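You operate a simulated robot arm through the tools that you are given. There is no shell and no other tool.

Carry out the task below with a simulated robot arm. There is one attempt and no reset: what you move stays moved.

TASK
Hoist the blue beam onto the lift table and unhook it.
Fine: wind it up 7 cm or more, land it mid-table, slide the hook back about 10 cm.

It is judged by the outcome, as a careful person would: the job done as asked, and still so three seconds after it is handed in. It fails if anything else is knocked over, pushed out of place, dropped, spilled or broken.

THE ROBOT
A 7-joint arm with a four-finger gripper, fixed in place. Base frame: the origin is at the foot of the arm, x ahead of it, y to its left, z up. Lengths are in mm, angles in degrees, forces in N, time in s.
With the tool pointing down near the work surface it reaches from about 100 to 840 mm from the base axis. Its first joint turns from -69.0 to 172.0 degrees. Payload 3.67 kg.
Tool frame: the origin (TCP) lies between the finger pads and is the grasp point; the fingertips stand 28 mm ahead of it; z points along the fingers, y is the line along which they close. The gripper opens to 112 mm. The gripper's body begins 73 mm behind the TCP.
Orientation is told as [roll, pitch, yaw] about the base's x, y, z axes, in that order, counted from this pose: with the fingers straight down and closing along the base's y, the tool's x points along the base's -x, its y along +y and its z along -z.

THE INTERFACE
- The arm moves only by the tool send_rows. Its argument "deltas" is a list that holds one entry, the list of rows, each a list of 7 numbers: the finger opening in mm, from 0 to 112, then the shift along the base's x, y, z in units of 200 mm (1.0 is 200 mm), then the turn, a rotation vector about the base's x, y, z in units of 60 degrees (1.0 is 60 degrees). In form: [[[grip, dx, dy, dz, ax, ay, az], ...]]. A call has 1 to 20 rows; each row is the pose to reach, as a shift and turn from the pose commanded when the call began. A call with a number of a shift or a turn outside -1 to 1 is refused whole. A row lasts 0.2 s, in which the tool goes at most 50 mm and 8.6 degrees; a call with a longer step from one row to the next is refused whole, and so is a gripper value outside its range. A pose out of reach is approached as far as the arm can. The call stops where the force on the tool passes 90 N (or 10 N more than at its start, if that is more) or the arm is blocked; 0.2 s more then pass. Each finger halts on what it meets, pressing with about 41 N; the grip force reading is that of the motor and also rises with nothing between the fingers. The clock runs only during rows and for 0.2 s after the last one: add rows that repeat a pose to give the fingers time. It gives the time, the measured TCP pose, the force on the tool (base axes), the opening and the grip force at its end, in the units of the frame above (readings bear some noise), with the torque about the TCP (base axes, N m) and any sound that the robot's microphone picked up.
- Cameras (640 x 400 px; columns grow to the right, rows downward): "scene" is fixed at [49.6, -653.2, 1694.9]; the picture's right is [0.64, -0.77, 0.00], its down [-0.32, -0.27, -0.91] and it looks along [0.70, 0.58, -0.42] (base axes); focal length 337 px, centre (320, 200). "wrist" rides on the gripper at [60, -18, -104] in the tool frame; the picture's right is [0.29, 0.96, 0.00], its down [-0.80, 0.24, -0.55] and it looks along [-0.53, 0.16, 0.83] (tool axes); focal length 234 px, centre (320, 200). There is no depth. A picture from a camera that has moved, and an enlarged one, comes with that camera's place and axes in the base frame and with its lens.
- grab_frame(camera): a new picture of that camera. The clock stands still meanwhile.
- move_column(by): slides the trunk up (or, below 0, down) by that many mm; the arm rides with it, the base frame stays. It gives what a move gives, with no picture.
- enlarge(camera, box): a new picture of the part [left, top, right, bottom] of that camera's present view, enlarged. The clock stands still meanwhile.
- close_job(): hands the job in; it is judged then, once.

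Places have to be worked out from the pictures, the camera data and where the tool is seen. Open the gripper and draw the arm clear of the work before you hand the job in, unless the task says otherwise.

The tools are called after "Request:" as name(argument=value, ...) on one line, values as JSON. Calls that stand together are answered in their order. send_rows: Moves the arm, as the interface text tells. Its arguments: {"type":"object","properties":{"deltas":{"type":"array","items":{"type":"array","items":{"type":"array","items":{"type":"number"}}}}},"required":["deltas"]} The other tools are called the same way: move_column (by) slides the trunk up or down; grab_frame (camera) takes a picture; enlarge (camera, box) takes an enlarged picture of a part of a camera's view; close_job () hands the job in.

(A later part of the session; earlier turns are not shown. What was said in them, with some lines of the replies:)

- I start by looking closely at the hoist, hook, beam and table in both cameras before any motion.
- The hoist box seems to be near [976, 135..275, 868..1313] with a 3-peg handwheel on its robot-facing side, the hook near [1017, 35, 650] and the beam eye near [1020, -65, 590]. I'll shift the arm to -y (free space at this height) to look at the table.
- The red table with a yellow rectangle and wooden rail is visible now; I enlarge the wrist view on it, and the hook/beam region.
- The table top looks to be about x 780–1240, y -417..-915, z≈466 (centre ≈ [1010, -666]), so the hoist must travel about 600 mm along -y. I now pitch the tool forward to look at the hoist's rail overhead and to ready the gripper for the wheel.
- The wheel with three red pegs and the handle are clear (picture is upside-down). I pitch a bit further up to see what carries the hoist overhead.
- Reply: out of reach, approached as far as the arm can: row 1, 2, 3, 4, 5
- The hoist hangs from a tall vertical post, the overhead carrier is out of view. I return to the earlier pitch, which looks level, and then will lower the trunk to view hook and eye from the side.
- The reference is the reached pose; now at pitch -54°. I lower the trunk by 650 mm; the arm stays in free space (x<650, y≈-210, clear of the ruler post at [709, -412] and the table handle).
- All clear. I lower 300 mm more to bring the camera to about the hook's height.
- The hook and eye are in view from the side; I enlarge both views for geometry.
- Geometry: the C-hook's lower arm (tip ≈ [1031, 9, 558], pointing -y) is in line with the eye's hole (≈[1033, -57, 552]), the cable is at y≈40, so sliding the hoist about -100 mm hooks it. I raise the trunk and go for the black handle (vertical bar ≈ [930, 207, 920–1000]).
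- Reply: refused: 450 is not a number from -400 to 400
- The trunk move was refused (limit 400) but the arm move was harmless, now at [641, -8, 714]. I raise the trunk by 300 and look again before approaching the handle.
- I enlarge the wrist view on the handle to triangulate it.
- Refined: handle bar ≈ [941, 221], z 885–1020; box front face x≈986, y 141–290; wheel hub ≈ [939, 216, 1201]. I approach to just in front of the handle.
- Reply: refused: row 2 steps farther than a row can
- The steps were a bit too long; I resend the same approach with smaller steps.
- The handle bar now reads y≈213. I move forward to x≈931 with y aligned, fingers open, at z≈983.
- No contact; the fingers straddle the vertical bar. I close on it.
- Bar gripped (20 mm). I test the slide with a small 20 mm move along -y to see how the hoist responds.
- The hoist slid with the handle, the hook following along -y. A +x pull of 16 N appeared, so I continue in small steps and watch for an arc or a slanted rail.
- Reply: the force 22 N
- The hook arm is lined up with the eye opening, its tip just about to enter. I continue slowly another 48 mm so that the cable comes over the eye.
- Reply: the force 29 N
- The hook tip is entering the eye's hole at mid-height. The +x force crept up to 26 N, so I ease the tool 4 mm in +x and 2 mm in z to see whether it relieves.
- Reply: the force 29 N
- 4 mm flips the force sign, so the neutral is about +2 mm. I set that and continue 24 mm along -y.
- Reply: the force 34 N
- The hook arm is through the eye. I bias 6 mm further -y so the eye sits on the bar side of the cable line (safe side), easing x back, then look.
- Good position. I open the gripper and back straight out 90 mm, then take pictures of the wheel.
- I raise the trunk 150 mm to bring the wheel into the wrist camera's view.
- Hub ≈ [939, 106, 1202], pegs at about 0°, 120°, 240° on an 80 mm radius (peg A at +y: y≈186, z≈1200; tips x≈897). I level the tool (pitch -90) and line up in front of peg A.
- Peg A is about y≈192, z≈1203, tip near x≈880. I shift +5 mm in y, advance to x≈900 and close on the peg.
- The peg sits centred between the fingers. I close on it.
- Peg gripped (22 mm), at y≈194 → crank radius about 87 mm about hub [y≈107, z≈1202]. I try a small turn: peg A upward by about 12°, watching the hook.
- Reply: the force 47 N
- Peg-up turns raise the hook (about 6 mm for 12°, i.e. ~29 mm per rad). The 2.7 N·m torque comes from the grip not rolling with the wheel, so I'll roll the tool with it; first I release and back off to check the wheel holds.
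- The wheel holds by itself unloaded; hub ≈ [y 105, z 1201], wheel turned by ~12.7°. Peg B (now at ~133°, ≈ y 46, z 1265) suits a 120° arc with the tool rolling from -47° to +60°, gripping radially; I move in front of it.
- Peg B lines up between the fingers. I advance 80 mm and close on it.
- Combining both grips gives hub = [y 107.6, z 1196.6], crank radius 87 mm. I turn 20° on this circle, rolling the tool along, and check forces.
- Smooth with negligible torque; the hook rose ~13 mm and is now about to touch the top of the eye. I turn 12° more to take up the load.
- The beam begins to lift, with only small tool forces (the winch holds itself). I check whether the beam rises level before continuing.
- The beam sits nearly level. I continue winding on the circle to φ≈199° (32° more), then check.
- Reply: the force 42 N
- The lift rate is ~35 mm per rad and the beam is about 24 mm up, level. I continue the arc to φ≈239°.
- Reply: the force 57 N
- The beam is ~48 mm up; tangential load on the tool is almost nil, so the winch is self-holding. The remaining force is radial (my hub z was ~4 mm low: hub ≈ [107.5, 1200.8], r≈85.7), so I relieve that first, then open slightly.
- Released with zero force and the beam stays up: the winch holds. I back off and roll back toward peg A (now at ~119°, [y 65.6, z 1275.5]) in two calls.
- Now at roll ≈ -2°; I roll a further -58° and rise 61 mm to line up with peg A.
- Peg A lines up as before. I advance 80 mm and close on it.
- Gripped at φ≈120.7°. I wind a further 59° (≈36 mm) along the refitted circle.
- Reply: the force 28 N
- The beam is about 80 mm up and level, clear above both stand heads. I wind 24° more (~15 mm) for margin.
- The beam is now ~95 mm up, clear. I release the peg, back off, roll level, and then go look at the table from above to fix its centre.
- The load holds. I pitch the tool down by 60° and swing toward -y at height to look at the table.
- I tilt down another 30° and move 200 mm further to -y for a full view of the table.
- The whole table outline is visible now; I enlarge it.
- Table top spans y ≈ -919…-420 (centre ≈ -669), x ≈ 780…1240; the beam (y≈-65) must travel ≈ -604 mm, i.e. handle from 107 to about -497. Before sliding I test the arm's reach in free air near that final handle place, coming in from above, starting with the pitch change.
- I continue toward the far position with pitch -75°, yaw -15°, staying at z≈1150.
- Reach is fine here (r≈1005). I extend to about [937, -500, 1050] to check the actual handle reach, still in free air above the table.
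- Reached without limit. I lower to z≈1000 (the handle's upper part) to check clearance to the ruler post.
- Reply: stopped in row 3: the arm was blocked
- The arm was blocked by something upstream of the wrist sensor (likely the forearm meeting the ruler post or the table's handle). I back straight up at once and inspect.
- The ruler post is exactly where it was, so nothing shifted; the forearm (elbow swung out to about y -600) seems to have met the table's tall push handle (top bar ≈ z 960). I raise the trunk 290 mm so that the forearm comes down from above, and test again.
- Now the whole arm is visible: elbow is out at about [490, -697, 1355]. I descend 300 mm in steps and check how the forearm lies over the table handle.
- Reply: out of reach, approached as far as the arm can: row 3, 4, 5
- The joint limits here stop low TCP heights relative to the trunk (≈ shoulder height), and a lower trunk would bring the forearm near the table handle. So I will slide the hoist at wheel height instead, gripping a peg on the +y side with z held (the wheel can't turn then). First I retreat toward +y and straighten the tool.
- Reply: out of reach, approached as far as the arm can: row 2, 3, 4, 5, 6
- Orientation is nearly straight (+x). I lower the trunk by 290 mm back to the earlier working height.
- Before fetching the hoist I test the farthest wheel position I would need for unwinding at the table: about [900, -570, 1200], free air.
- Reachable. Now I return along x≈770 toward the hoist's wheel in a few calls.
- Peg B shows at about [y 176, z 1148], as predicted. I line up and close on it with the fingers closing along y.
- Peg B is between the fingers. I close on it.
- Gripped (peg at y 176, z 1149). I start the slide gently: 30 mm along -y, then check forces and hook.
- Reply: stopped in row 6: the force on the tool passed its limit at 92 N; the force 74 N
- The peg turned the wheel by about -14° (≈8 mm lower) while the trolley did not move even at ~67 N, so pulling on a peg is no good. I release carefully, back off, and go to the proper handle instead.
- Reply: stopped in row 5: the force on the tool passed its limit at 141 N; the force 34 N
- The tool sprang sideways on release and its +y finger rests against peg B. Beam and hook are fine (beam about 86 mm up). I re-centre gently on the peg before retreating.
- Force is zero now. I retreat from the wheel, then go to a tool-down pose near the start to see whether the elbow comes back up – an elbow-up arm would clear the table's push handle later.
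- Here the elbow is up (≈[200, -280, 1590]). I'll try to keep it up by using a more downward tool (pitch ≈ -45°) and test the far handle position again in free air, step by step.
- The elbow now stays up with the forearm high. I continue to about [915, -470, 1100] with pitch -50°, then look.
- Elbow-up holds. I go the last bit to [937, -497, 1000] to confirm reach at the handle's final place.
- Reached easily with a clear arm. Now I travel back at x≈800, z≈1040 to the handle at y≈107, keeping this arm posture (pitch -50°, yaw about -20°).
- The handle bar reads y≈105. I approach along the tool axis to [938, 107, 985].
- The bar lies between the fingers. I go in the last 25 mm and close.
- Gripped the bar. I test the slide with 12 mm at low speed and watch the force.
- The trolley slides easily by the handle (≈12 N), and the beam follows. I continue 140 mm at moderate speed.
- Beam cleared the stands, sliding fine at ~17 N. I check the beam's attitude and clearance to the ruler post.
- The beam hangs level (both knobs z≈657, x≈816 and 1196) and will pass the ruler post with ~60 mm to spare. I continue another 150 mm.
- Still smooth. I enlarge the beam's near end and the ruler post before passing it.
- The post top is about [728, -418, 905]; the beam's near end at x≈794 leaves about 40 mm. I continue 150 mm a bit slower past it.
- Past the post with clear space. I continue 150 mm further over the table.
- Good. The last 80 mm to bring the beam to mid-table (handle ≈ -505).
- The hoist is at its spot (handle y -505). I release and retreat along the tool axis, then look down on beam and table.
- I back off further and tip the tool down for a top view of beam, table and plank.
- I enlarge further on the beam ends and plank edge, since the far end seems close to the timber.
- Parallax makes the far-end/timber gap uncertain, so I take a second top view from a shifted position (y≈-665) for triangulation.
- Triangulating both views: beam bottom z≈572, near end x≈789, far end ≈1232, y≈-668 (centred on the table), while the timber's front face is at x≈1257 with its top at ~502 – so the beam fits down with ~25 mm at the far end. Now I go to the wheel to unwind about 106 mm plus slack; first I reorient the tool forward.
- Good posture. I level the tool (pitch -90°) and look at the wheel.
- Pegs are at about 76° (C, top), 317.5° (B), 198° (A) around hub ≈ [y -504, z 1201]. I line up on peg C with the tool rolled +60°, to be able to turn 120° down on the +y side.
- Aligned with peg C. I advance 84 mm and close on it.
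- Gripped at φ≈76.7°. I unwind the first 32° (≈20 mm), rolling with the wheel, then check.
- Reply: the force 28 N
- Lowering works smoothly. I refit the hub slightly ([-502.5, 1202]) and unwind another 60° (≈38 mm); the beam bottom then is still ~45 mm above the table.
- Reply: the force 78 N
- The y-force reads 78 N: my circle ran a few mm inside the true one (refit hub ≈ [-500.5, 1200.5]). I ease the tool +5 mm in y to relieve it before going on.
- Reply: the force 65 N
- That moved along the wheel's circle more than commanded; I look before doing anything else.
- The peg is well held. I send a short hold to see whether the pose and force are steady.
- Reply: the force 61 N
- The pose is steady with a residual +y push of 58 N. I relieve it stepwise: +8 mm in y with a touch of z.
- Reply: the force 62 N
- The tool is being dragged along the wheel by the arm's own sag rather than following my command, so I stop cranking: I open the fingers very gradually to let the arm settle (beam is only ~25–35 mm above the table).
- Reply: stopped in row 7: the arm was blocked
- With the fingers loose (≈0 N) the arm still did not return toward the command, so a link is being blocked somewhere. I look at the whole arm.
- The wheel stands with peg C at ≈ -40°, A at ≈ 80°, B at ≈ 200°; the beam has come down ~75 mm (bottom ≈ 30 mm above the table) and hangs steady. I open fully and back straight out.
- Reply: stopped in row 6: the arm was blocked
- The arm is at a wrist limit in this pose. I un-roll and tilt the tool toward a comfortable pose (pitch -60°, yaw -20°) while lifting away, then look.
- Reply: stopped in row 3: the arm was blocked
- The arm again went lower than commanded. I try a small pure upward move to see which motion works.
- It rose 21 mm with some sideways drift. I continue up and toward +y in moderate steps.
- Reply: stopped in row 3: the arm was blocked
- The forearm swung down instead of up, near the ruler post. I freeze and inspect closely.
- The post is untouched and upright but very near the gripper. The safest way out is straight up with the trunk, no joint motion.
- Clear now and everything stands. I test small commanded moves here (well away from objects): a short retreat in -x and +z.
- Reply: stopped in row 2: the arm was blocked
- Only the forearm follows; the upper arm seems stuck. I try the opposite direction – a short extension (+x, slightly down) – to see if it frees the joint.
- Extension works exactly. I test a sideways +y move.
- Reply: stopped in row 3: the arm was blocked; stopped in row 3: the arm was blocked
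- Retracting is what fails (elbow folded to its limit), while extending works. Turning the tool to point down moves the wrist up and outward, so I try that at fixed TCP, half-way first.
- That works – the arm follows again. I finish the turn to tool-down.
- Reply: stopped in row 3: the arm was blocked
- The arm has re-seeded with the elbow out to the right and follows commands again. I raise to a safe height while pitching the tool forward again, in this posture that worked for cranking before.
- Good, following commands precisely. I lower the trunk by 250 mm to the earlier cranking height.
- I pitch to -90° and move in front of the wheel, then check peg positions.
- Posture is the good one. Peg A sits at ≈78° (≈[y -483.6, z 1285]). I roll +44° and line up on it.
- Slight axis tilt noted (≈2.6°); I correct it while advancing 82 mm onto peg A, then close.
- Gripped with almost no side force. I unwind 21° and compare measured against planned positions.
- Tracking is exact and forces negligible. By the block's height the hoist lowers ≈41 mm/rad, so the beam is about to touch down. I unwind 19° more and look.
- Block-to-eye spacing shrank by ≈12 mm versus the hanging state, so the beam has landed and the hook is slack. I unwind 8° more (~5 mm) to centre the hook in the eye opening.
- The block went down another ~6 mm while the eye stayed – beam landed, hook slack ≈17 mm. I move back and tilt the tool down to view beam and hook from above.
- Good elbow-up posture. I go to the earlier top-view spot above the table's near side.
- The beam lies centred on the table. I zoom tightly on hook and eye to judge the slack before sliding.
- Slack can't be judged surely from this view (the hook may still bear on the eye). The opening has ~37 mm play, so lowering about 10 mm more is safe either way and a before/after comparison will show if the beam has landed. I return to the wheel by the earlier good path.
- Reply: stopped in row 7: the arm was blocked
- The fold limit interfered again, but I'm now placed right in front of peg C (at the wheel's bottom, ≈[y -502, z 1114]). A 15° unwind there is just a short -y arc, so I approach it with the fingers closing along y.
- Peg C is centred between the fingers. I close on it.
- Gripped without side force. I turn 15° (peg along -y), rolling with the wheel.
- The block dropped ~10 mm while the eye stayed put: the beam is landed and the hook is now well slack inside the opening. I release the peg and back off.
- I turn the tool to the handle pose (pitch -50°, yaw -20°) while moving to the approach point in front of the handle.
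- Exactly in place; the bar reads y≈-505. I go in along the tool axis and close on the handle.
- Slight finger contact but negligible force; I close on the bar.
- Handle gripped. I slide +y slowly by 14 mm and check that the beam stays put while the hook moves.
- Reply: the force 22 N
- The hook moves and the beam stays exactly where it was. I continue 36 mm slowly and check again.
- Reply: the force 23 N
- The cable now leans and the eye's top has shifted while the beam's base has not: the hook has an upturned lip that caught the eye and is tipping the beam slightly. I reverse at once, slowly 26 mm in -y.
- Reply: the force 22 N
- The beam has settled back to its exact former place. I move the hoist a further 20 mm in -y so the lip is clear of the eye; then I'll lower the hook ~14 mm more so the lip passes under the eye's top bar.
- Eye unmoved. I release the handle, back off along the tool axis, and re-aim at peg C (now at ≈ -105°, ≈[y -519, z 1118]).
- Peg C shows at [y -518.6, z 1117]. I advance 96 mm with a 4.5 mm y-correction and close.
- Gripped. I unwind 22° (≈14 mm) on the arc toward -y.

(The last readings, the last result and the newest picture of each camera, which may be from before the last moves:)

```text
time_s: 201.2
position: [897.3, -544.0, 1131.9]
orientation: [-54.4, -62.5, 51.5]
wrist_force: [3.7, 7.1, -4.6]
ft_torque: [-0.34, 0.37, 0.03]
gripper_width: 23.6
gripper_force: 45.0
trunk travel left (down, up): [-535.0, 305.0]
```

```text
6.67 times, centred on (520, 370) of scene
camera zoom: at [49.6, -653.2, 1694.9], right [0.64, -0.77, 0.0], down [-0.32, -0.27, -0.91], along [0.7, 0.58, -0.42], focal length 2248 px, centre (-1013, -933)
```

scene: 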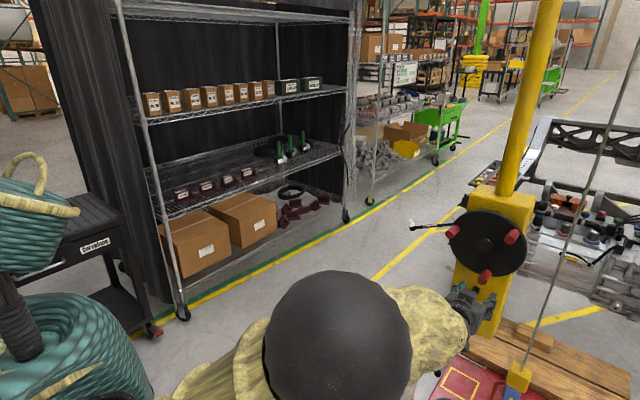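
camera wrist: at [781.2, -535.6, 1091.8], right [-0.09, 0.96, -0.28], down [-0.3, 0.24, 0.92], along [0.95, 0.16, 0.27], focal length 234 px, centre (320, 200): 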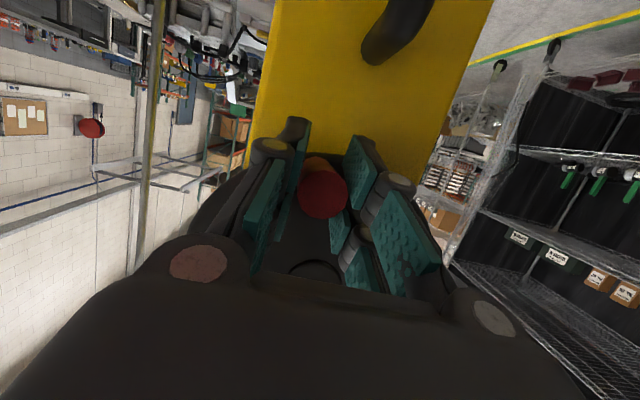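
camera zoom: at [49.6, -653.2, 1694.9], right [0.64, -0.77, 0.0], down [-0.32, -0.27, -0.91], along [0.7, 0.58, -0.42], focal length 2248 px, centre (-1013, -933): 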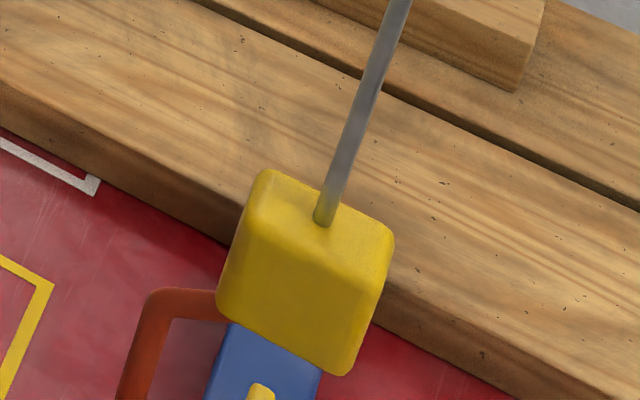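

The hook dropped 14 mm more (slack now ≈27 mm of a 13–37 mm window), the eye unmoved. I release the peg and back off.

Request:
send_rows(deltas=[[[24, 0, 0, 0, 0, 0, 0], [30, 0, 0, 0, 0, 0, 0], [45, 0, 0, 0, 0, 0, 0], [60, 0, 0, 0, 0, 0, 0], [60, -0.1, 0, 0.01, 0, 0, 0], [60, -0.25, 0.02, 0.03, 0, 0, 0], [60, -0.4, 0.06, 0.04, 0, 0, 0], [60, -0.5, 0.1, 0.04, 0, 0, 0]]])

Request:
grab_frame(camera="scene")

```text
time_s: 203.0
position: [797.9, -523.6, 1140.5]
orientation: [-54.6, -62.6, 51.7]
wrist_force: [-0.5, -0.2, 0.5]
ft_torque: [-0.03, -0.01, 0.01]
gripper_width: 60.5
gripper_force: 0.0
trunk travel left (down, up): [-535.0, 305.0]
```

```text
taken
```

scene: 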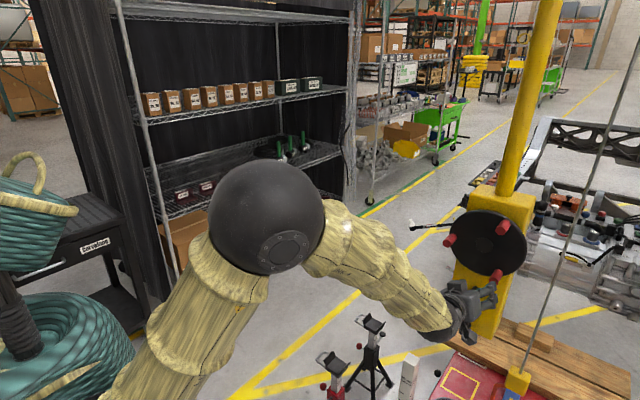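

I re-aim to the handle approach pose.

Request:
send_rows(deltas=[[[60, 0.03, 0.04, -0.05, 0.075, 0.056, -0.071], [60, 0.07, 0.08, -0.11, 0.15, 0.112, -0.143], [60, 0.12, 0.13, -0.18, 0.225, 0.168, -0.214], [60, 0.18, 0.18, -0.26, 0.3, 0.224, -0.286], [60, 0.25, 0.22, -0.34, 0.375, 0.281, -0.357], [60, 0.31, 0.263, -0.4375, 0.425, 0.318, -0.405]]])

Request:
grab_frame(camera="wrist")

Request:
grab_frame(camera="scene")

```text
time_s: 204.4
position: [862.3, -472.3, 1051.0]
orientation: [0.1, -49.9, -20.1]
wrist_force: [0.3, 0.7, -0.1]
ft_torque: [-0.03, 0.02, -0.03]
gripper_width: 60.1
gripper_force: 0.1
trunk travel left (down, up): [-535.0, 305.0]
```

```text
taken
camera wrist: at [744.2, -449.1, 1074.0], right [0.15, 0.96, -0.22], down [0.17, 0.19, 0.97], along [0.97, -0.18, -0.13], focal length 234 px, centre (320, 200)
```

wrist: 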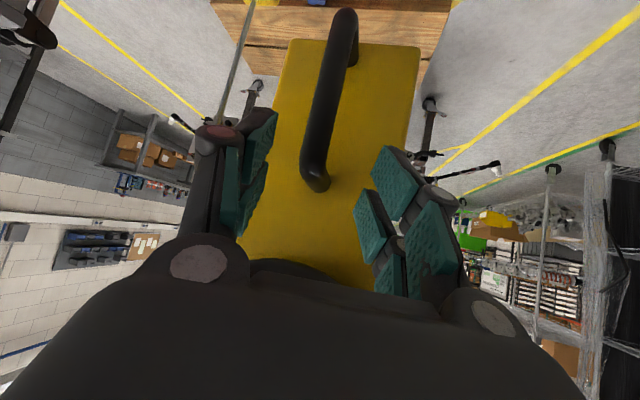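

```text
taken
```

scene: 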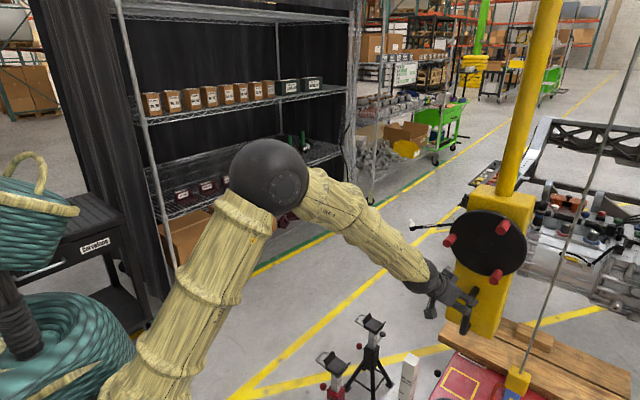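

Same good approach pose as before, and the wheel's pegs are clear of the gripper. I go in and close on the handle.

Request:
send_rows(deltas=[[[60, 0.1, -0.038, -0.1, 0, 0, 0], [60, 0.2, -0.076, -0.2, 0, 0, 0], [60, 0.3, -0.115, -0.29, 0, 0, 0], [60, 0.37, -0.145, -0.355, 0, 0, 0], [45, 0.37, -0.145, -0.355, 0, 0, 0], [25, 0.37, -0.145, -0.355, 0, 0, 0], [0, 0.37, -0.145, -0.355, 0, 0, 0], [0, 0.37, -0.145, -0.355, 0, 0, 0]]])

Request:
enlarge(camera="scene", box=[480, 340, 560, 400])

```text
time_s: 206.2
position: [937.2, -501.8, 981.4]
orientation: [0.0, -49.9, -19.9]
wrist_force: [14.3, 10.9, -2.1]
ft_torque: [0.18, 0.06, -0.15]
gripper_width: 24.1
gripper_force: 45.7
trunk travel left (down, up): [-535.0, 305.0]
```

```text
6.67 times, centred on (520, 370) of scene
camera zoom: at [49.6, -653.2, 1694.9], right [0.64, -0.77, 0.0], down [-0.32, -0.27, -0.91], along [0.7, 0.58, -0.42], focal length 2248 px, centre (-1013, -933)
```

zoom: 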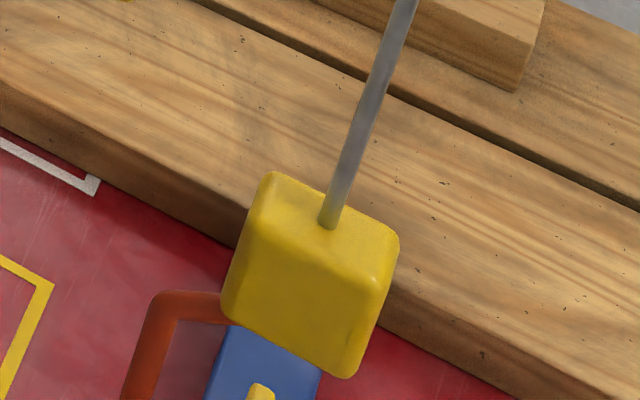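

Handle gripped. I slide +y 30 mm slowly – through the zone where the lip caught – and check the eye.

Request:
send_rows(deltas=[[[0, 0, 0.01, 0, 0, 0, 0], [0, 0, 0.025, 0, 0, 0, 0], [0, 0, 0.04, 0, 0, 0, 0], [0, 0, 0.055, 0, 0, 0, 0], [0, 0, 0.07, 0, 0, 0, 0], [0, 0, 0.085, 0, 0, 0, 0], [0, 0, 0.1, 0, 0, 0, 0], [0, 0, 0.115, 0, 0, 0, 0], [0, 0, 0.13, 0, 0, 0, 0], [0, 0, 0.145, 0, 0, 0, 0]]])

Request:
enlarge(camera="scene", box=[480, 340, 560, 400])

```text
time_s: 208.4
position: [935.4, -471.4, 982.2]
orientation: [0.1, -50.0, -19.9]
wrist_force: [29.6, -8.4, 19.6]
ft_torque: [-0.21, -0.35, -0.11]
gripper_width: 24.3
gripper_force: 45.4
trunk travel left (down, up): [-535.0, 305.0]
```

```text
6.67 times, centred on (520, 370) of scene
camera zoom: at [49.6, -653.2, 1694.9], right [0.64, -0.77, 0.0], down [-0.32, -0.27, -0.91], along [0.7, 0.58, -0.42], focal length 2248 px, centre (-1013, -933)
```

zoom: 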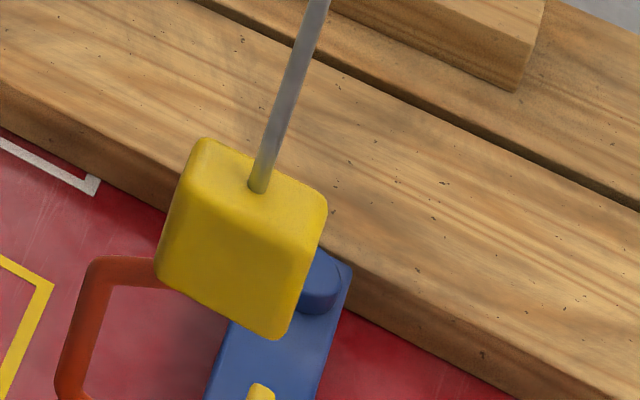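

The eye and beam are unmoved and the cable hangs plumb – the lip is passing. I continue 24 mm and check again.

Request:
send_rows(deltas=[[[0, -0.005, 0.01, 0, 0, 0, 0], [0, -0.005, 0.025, 0, 0, 0, 0], [0, -0.005, 0.04, 0, 0, 0, 0], [0, -0.005, 0.055, 0, 0, 0, 0], [0, -0.005, 0.07, 0, 0, 0, 0], [0, -0.005, 0.085, 0, 0, 0, 0], [0, -0.005, 0.1, 0, 0, 0, 0], [0, -0.005, 0.12, 0, 0, 0, 0]]])

Request:
enlarge(camera="scene", box=[480, 340, 560, 400])

```text
time_s: 210.2
position: [932.3, -447.2, 980.6]
orientation: [0.0, -49.9, -20.0]
wrist_force: [20.8, -8.3, 14.8]
ft_torque: [-0.35, -0.72, -0.05]
gripper_width: 23.4
gripper_force: 45.1
trunk travel left (down, up): [-535.0, 305.0]
```

```text
6.67 times, centred on (520, 370) of scene
camera zoom: at [49.6, -653.2, 1694.9], right [0.64, -0.77, 0.0], down [-0.32, -0.27, -0.91], along [0.7, 0.58, -0.42], focal length 2248 px, centre (-1013, -933)
```

zoom: 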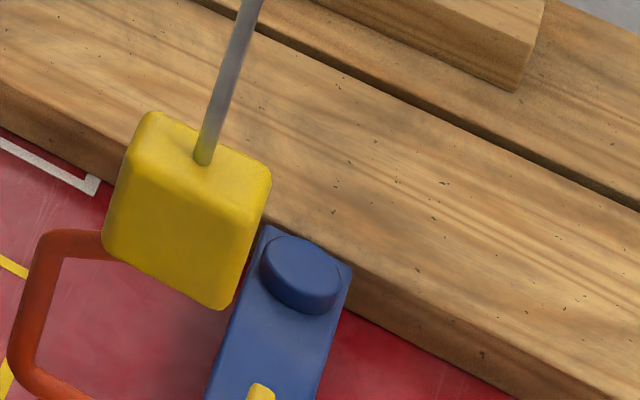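

Free: beam and eye still unmoved. I continue another 52 mm to make it about 10 cm in all.

Request:
send_rows(deltas=[[[0, -0.005, 0.015, 0, 0, 0, 0], [0, -0.005, 0.035, 0, 0, 0, 0], [0, -0.005, 0.06, 0, 0, 0, 0], [0, -0.005, 0.085, 0, 0, 0, 0], [0, -0.005, 0.11, 0, 0, 0, 0], [0, -0.005, 0.135, 0, 0, 0, 0], [0, -0.005, 0.16, 0, 0, 0, 0], [0, -0.005, 0.185, 0, 0, 0, 0], [0, -0.005, 0.21, 0, 0, 0, 0], [0, -0.005, 0.235, 0, 0, 0, 0], [0, -0.005, 0.255, 0, 0, 0, 0], [0, -0.005, 0.265, 0, 0, 0, 0]]])

Request:
grab_frame(camera="scene")

Request:
enlarge(camera="scene", box=[430, 310, 570, 400])

```text
time_s: 212.8
position: [932.9, -396.1, 980.4]
orientation: [0.0, -49.8, -20.0]
wrist_force: [20.7, -8.0, 7.5]
ft_torque: [-0.4, -0.64, -0.08]
gripper_width: 22.8
gripper_force: 44.7
trunk travel left (down, up): [-535.0, 305.0]
```

```text
taken
```

scene: 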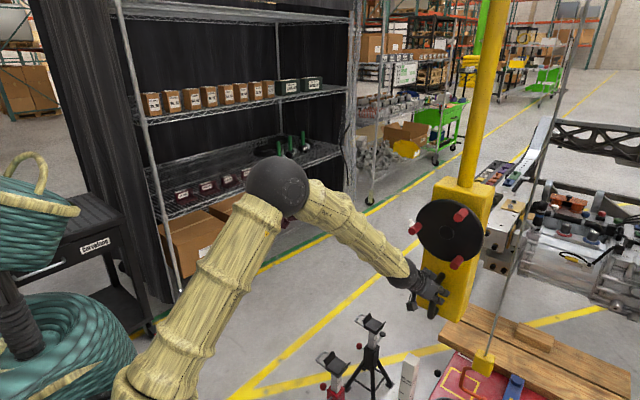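

```text
4.44 times, centred on (500, 355) of scene
camera zoom: at [49.6, -653.2, 1694.9], right [0.64, -0.77, 0.0], down [-0.32, -0.27, -0.91], along [0.7, 0.58, -0.42], focal length 1499 px, centre (-480, -489)
```

zoom: 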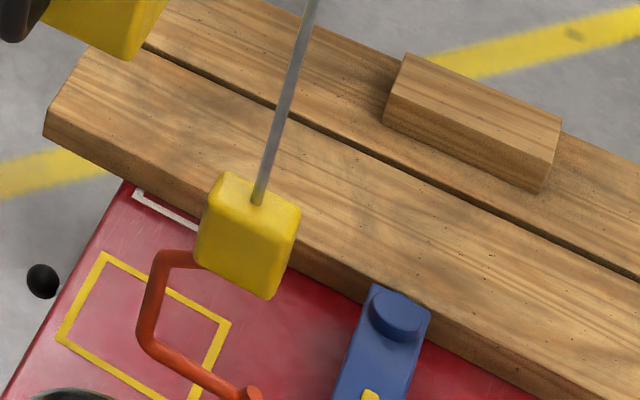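

Unhooked: the hook is about 106 mm back and well clear of the eye, and the beam sits where it was landed. I open the gripper and draw back along the tool axis.

Request:
send_rows(deltas=[[[40, 0, 0, 0, 0, 0, 0], [60, 0, 0, 0, 0, 0, 0], [60, 0, 0, 0, 0, 0, 0], [60, -0.1, 0.036, 0.09, 0, 0, 0], [60, -0.24, 0.087, 0.21, 0, 0, 0], [60, -0.38, 0.138, 0.34, 0, 0, 0], [60, -0.52, 0.19, 0.46, 0, 0, 0]]])

Request:
grab_frame(camera="scene")

```text
time_s: 214.4
position: [826.1, -355.8, 1073.4]
orientation: [0.0, -50.0, -20.0]
wrist_force: [-0.9, 0.8, 1.4]
ft_torque: [-0.01, -0.03, 0.02]
gripper_width: 60.2
gripper_force: 0.1
trunk travel left (down, up): [-535.0, 305.0]
```

```text
taken
```

scene: 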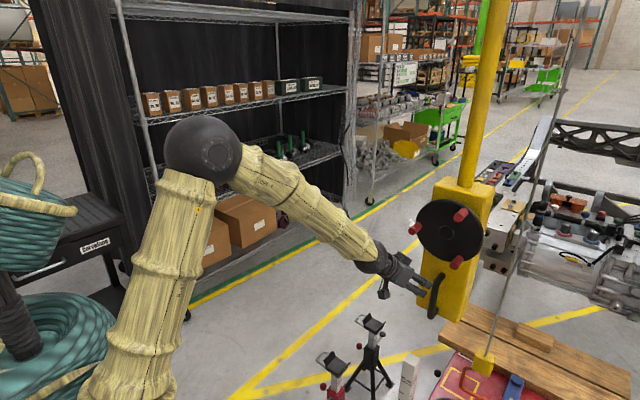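

Released. I draw the arm further back and up, tilting the camera down for a final check.

Request:
send_rows(deltas=[[[60, -0.18, 0, 0.1, 0.04, 0.1, 0], [60, -0.36, 0, 0.2, 0.08, 0.21, 0], [60, -0.54, 0, 0.3, 0.12, 0.32, 0], [60, -0.72, 0, 0.4, 0.16, 0.43, 0], [60, -0.9, 0, 0.5, 0.2, 0.54, 0], [60, -1.0, 0, 0.6, 0.228, 0.627, 0]]])

Request:
grab_frame(camera="wrist")

Request:
grab_frame(camera="scene")

```text
time_s: 215.8
position: [625.8, -359.4, 1193.4]
orientation: [0.1, -9.8, -20.1]
wrist_force: [-0.4, -1.3, -0.1]
ft_torque: [0.05, -0.03, 0.01]
gripper_width: 59.8
gripper_force: 0.1
trunk travel left (down, up): [-535.0, 305.0]
```

```text
taken
camera wrist: at [547.9, -350.9, 1287.2], right [0.06, 1.0, -0.05], down [0.73, -0.01, 0.68], along [0.68, -0.08, -0.73], focal length 234 px, centre (320, 200)
```

wrist: 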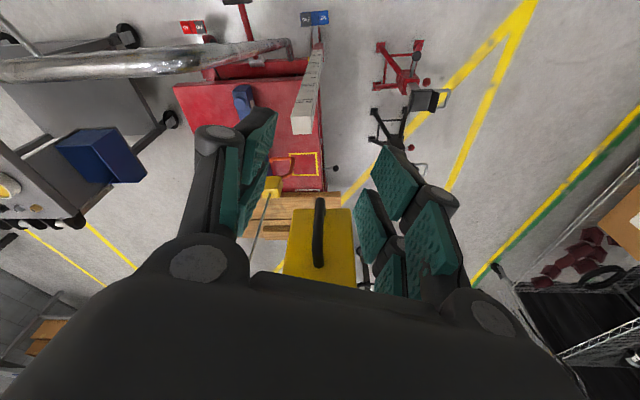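

```text
taken
```

scene: 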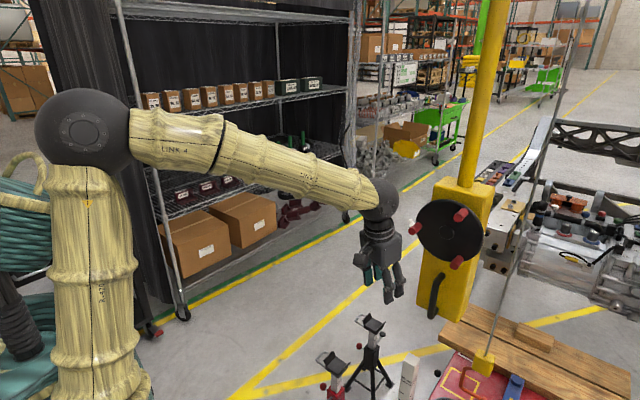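

Everything stands; the beam is partly hidden behind a finger, so I shift 200 mm in -y at this height for one last verifying look.

Request:
send_rows(deltas=[[[60, 0.02, -0.2, 0, 0, 0, 0], [60, 0.05, -0.4, 0, 0, 0, 0], [60, 0.1, -0.6, 0, 0, 0, 0], [60, 0.15, -0.8, 0, 0, 0, 0], [60, 0.2, -1.0, 0, 0, 0, 0]]])

Request:
enlarge(camera="wrist", box=[200, 30, 420, 250])

```text
time_s: 217.0
position: [670.7, -560.1, 1189.3]
orientation: [0.2, -9.8, -20.0]
wrist_force: [0.1, -0.9, -0.1]
ft_torque: [0.08, 0.03, 0.02]
gripper_width: 60.0
gripper_force: 0.1
trunk travel left (down, up): [-535.0, 305.0]
```

```text
1.82 times, centred on (310, 140) of wrist
camera zoom: at [591.9, -551.7, 1282.5], right [0.06, 1.0, -0.05], down [0.73, -0.01, 0.68], along [0.68, -0.08, -0.73], focal length 426 px, centre (338, 309)
```

zoom: 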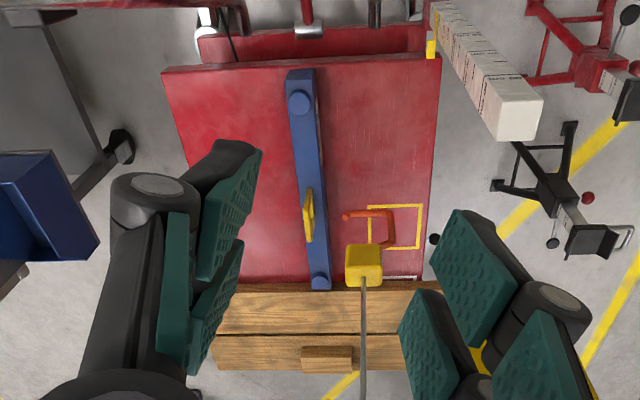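

Final check: the beam lies on the red table, centred between its sides, free of the timber, and the hook hangs clear beside the eye; stands and ruler post are undisturbed. I draw the arm away from the work the way it came.

Request:
send_rows(deltas=[[[60, -0.05, 0.2, 0.05, 0, 0, 0], [60, -0.1, 0.4, 0.1, 0, 0, 0], [60, -0.15, 0.6, 0.15, 0, 0, 0], [60, -0.2, 0.8, 0.2, 0, 0, 0], [60, -0.22, 1.0, 0.25, 0, 0, 0]]])

Request:
send_rows(deltas=[[[60, 0, 0.2, 0.1, 0, 0, 0], [60, 0, 0.4, 0.2, 0, 0, 0], [60, 0, 0.6, 0.3, 0, 0, 0], [60, 0, 0.8, 0.35, 0, 0, 0], [60, 0, 1.0, 0.4, 0, 0, 0]]])

Request:
grab_frame(camera="scene")

Request:
enlarge(camera="scene", box=[400, 280, 600, 400])

```text
time_s: 218.2
position: [624.2, -355.1, 1240.7]
orientation: [0.1, -9.9, -20.0]
wrist_force: [-0.3, 1.2, 0.5]
ft_torque: [-0.06, 0.0, 0.0]
gripper_width: 59.9
gripper_force: 0.1
trunk travel left (down, up): [-535.0, 305.0]
```

```text
time_s: 219.6
position: [697.4, -221.3, 1295.8]
orientation: [4.7, -5.1, -22.2]
wrist_force: [-0.3, -0.5, 0.7]
ft_torque: [0.1, -0.01, 0.0]
gripper_width: 60.1
gripper_force: 0.2
out of reach, approached as far as the arm can: row 2, 3, 4, 5
trunk travel left (down, up): [-535.0, 305.0]
stopped in row 5: the arm was blocked; the commanded pose is now the measured one
```

```text
taken
```

scene: 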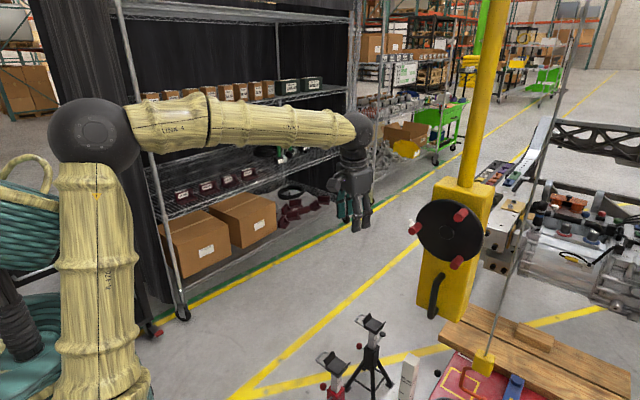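

```text
3.20 times, centred on (500, 340) of scene
camera zoom: at [49.6, -653.2, 1694.9], right [0.64, -0.77, 0.0], down [-0.32, -0.27, -0.91], along [0.7, 0.58, -0.42], focal length 1079 px, centre (-256, -248)
```

zoom: 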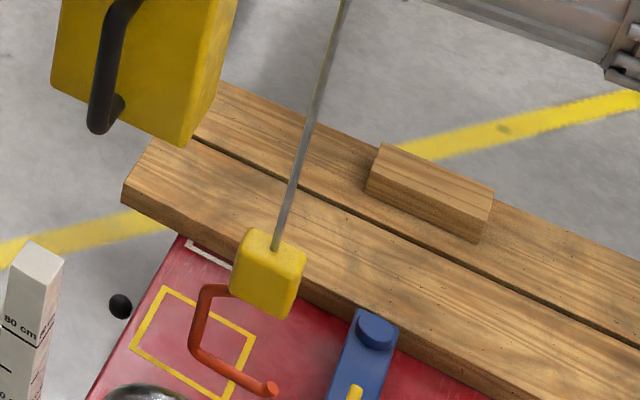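

The arm is clear and open in free air, the beam is on the table, the hook is clear of the eye by about 10 cm, and all else stands as before. I hand the job in.

Request:
close_job()

```text
The job is handed in.
```

The blue beam is on the lift table, unhooked, and the job is handed in.

- **Lift:** I wound the beam up about 9 cm before moving it, a little over the 7 cm asked. That figure is estimated from the camera views.
- **Landing:** The beam sits centred between the table's two sides. Its far end is about 2 cm short of the timber lying across the table.
- **Unhooking:** I slid the hook back about 10.6 cm, and it now hangs well clear of the beam's eye.

Two things went wrong on the way, and neither left a visible trace:
- **First unhooking try:** On the first slide back, the hook's upturned lip caught the eye and tipped the beam slightly. I reversed, the beam settled back where it was, and I lowered the hook another 14 mm before sliding it clear.
- **Arm trouble:** The arm got stuck at its joint limits several times. Once the gripper came very close to the ruler post, but did not appear to touch it.

In the final pictures the stands, the ruler post and the timber are where they were. The arm is clear of the work with the gripper open.
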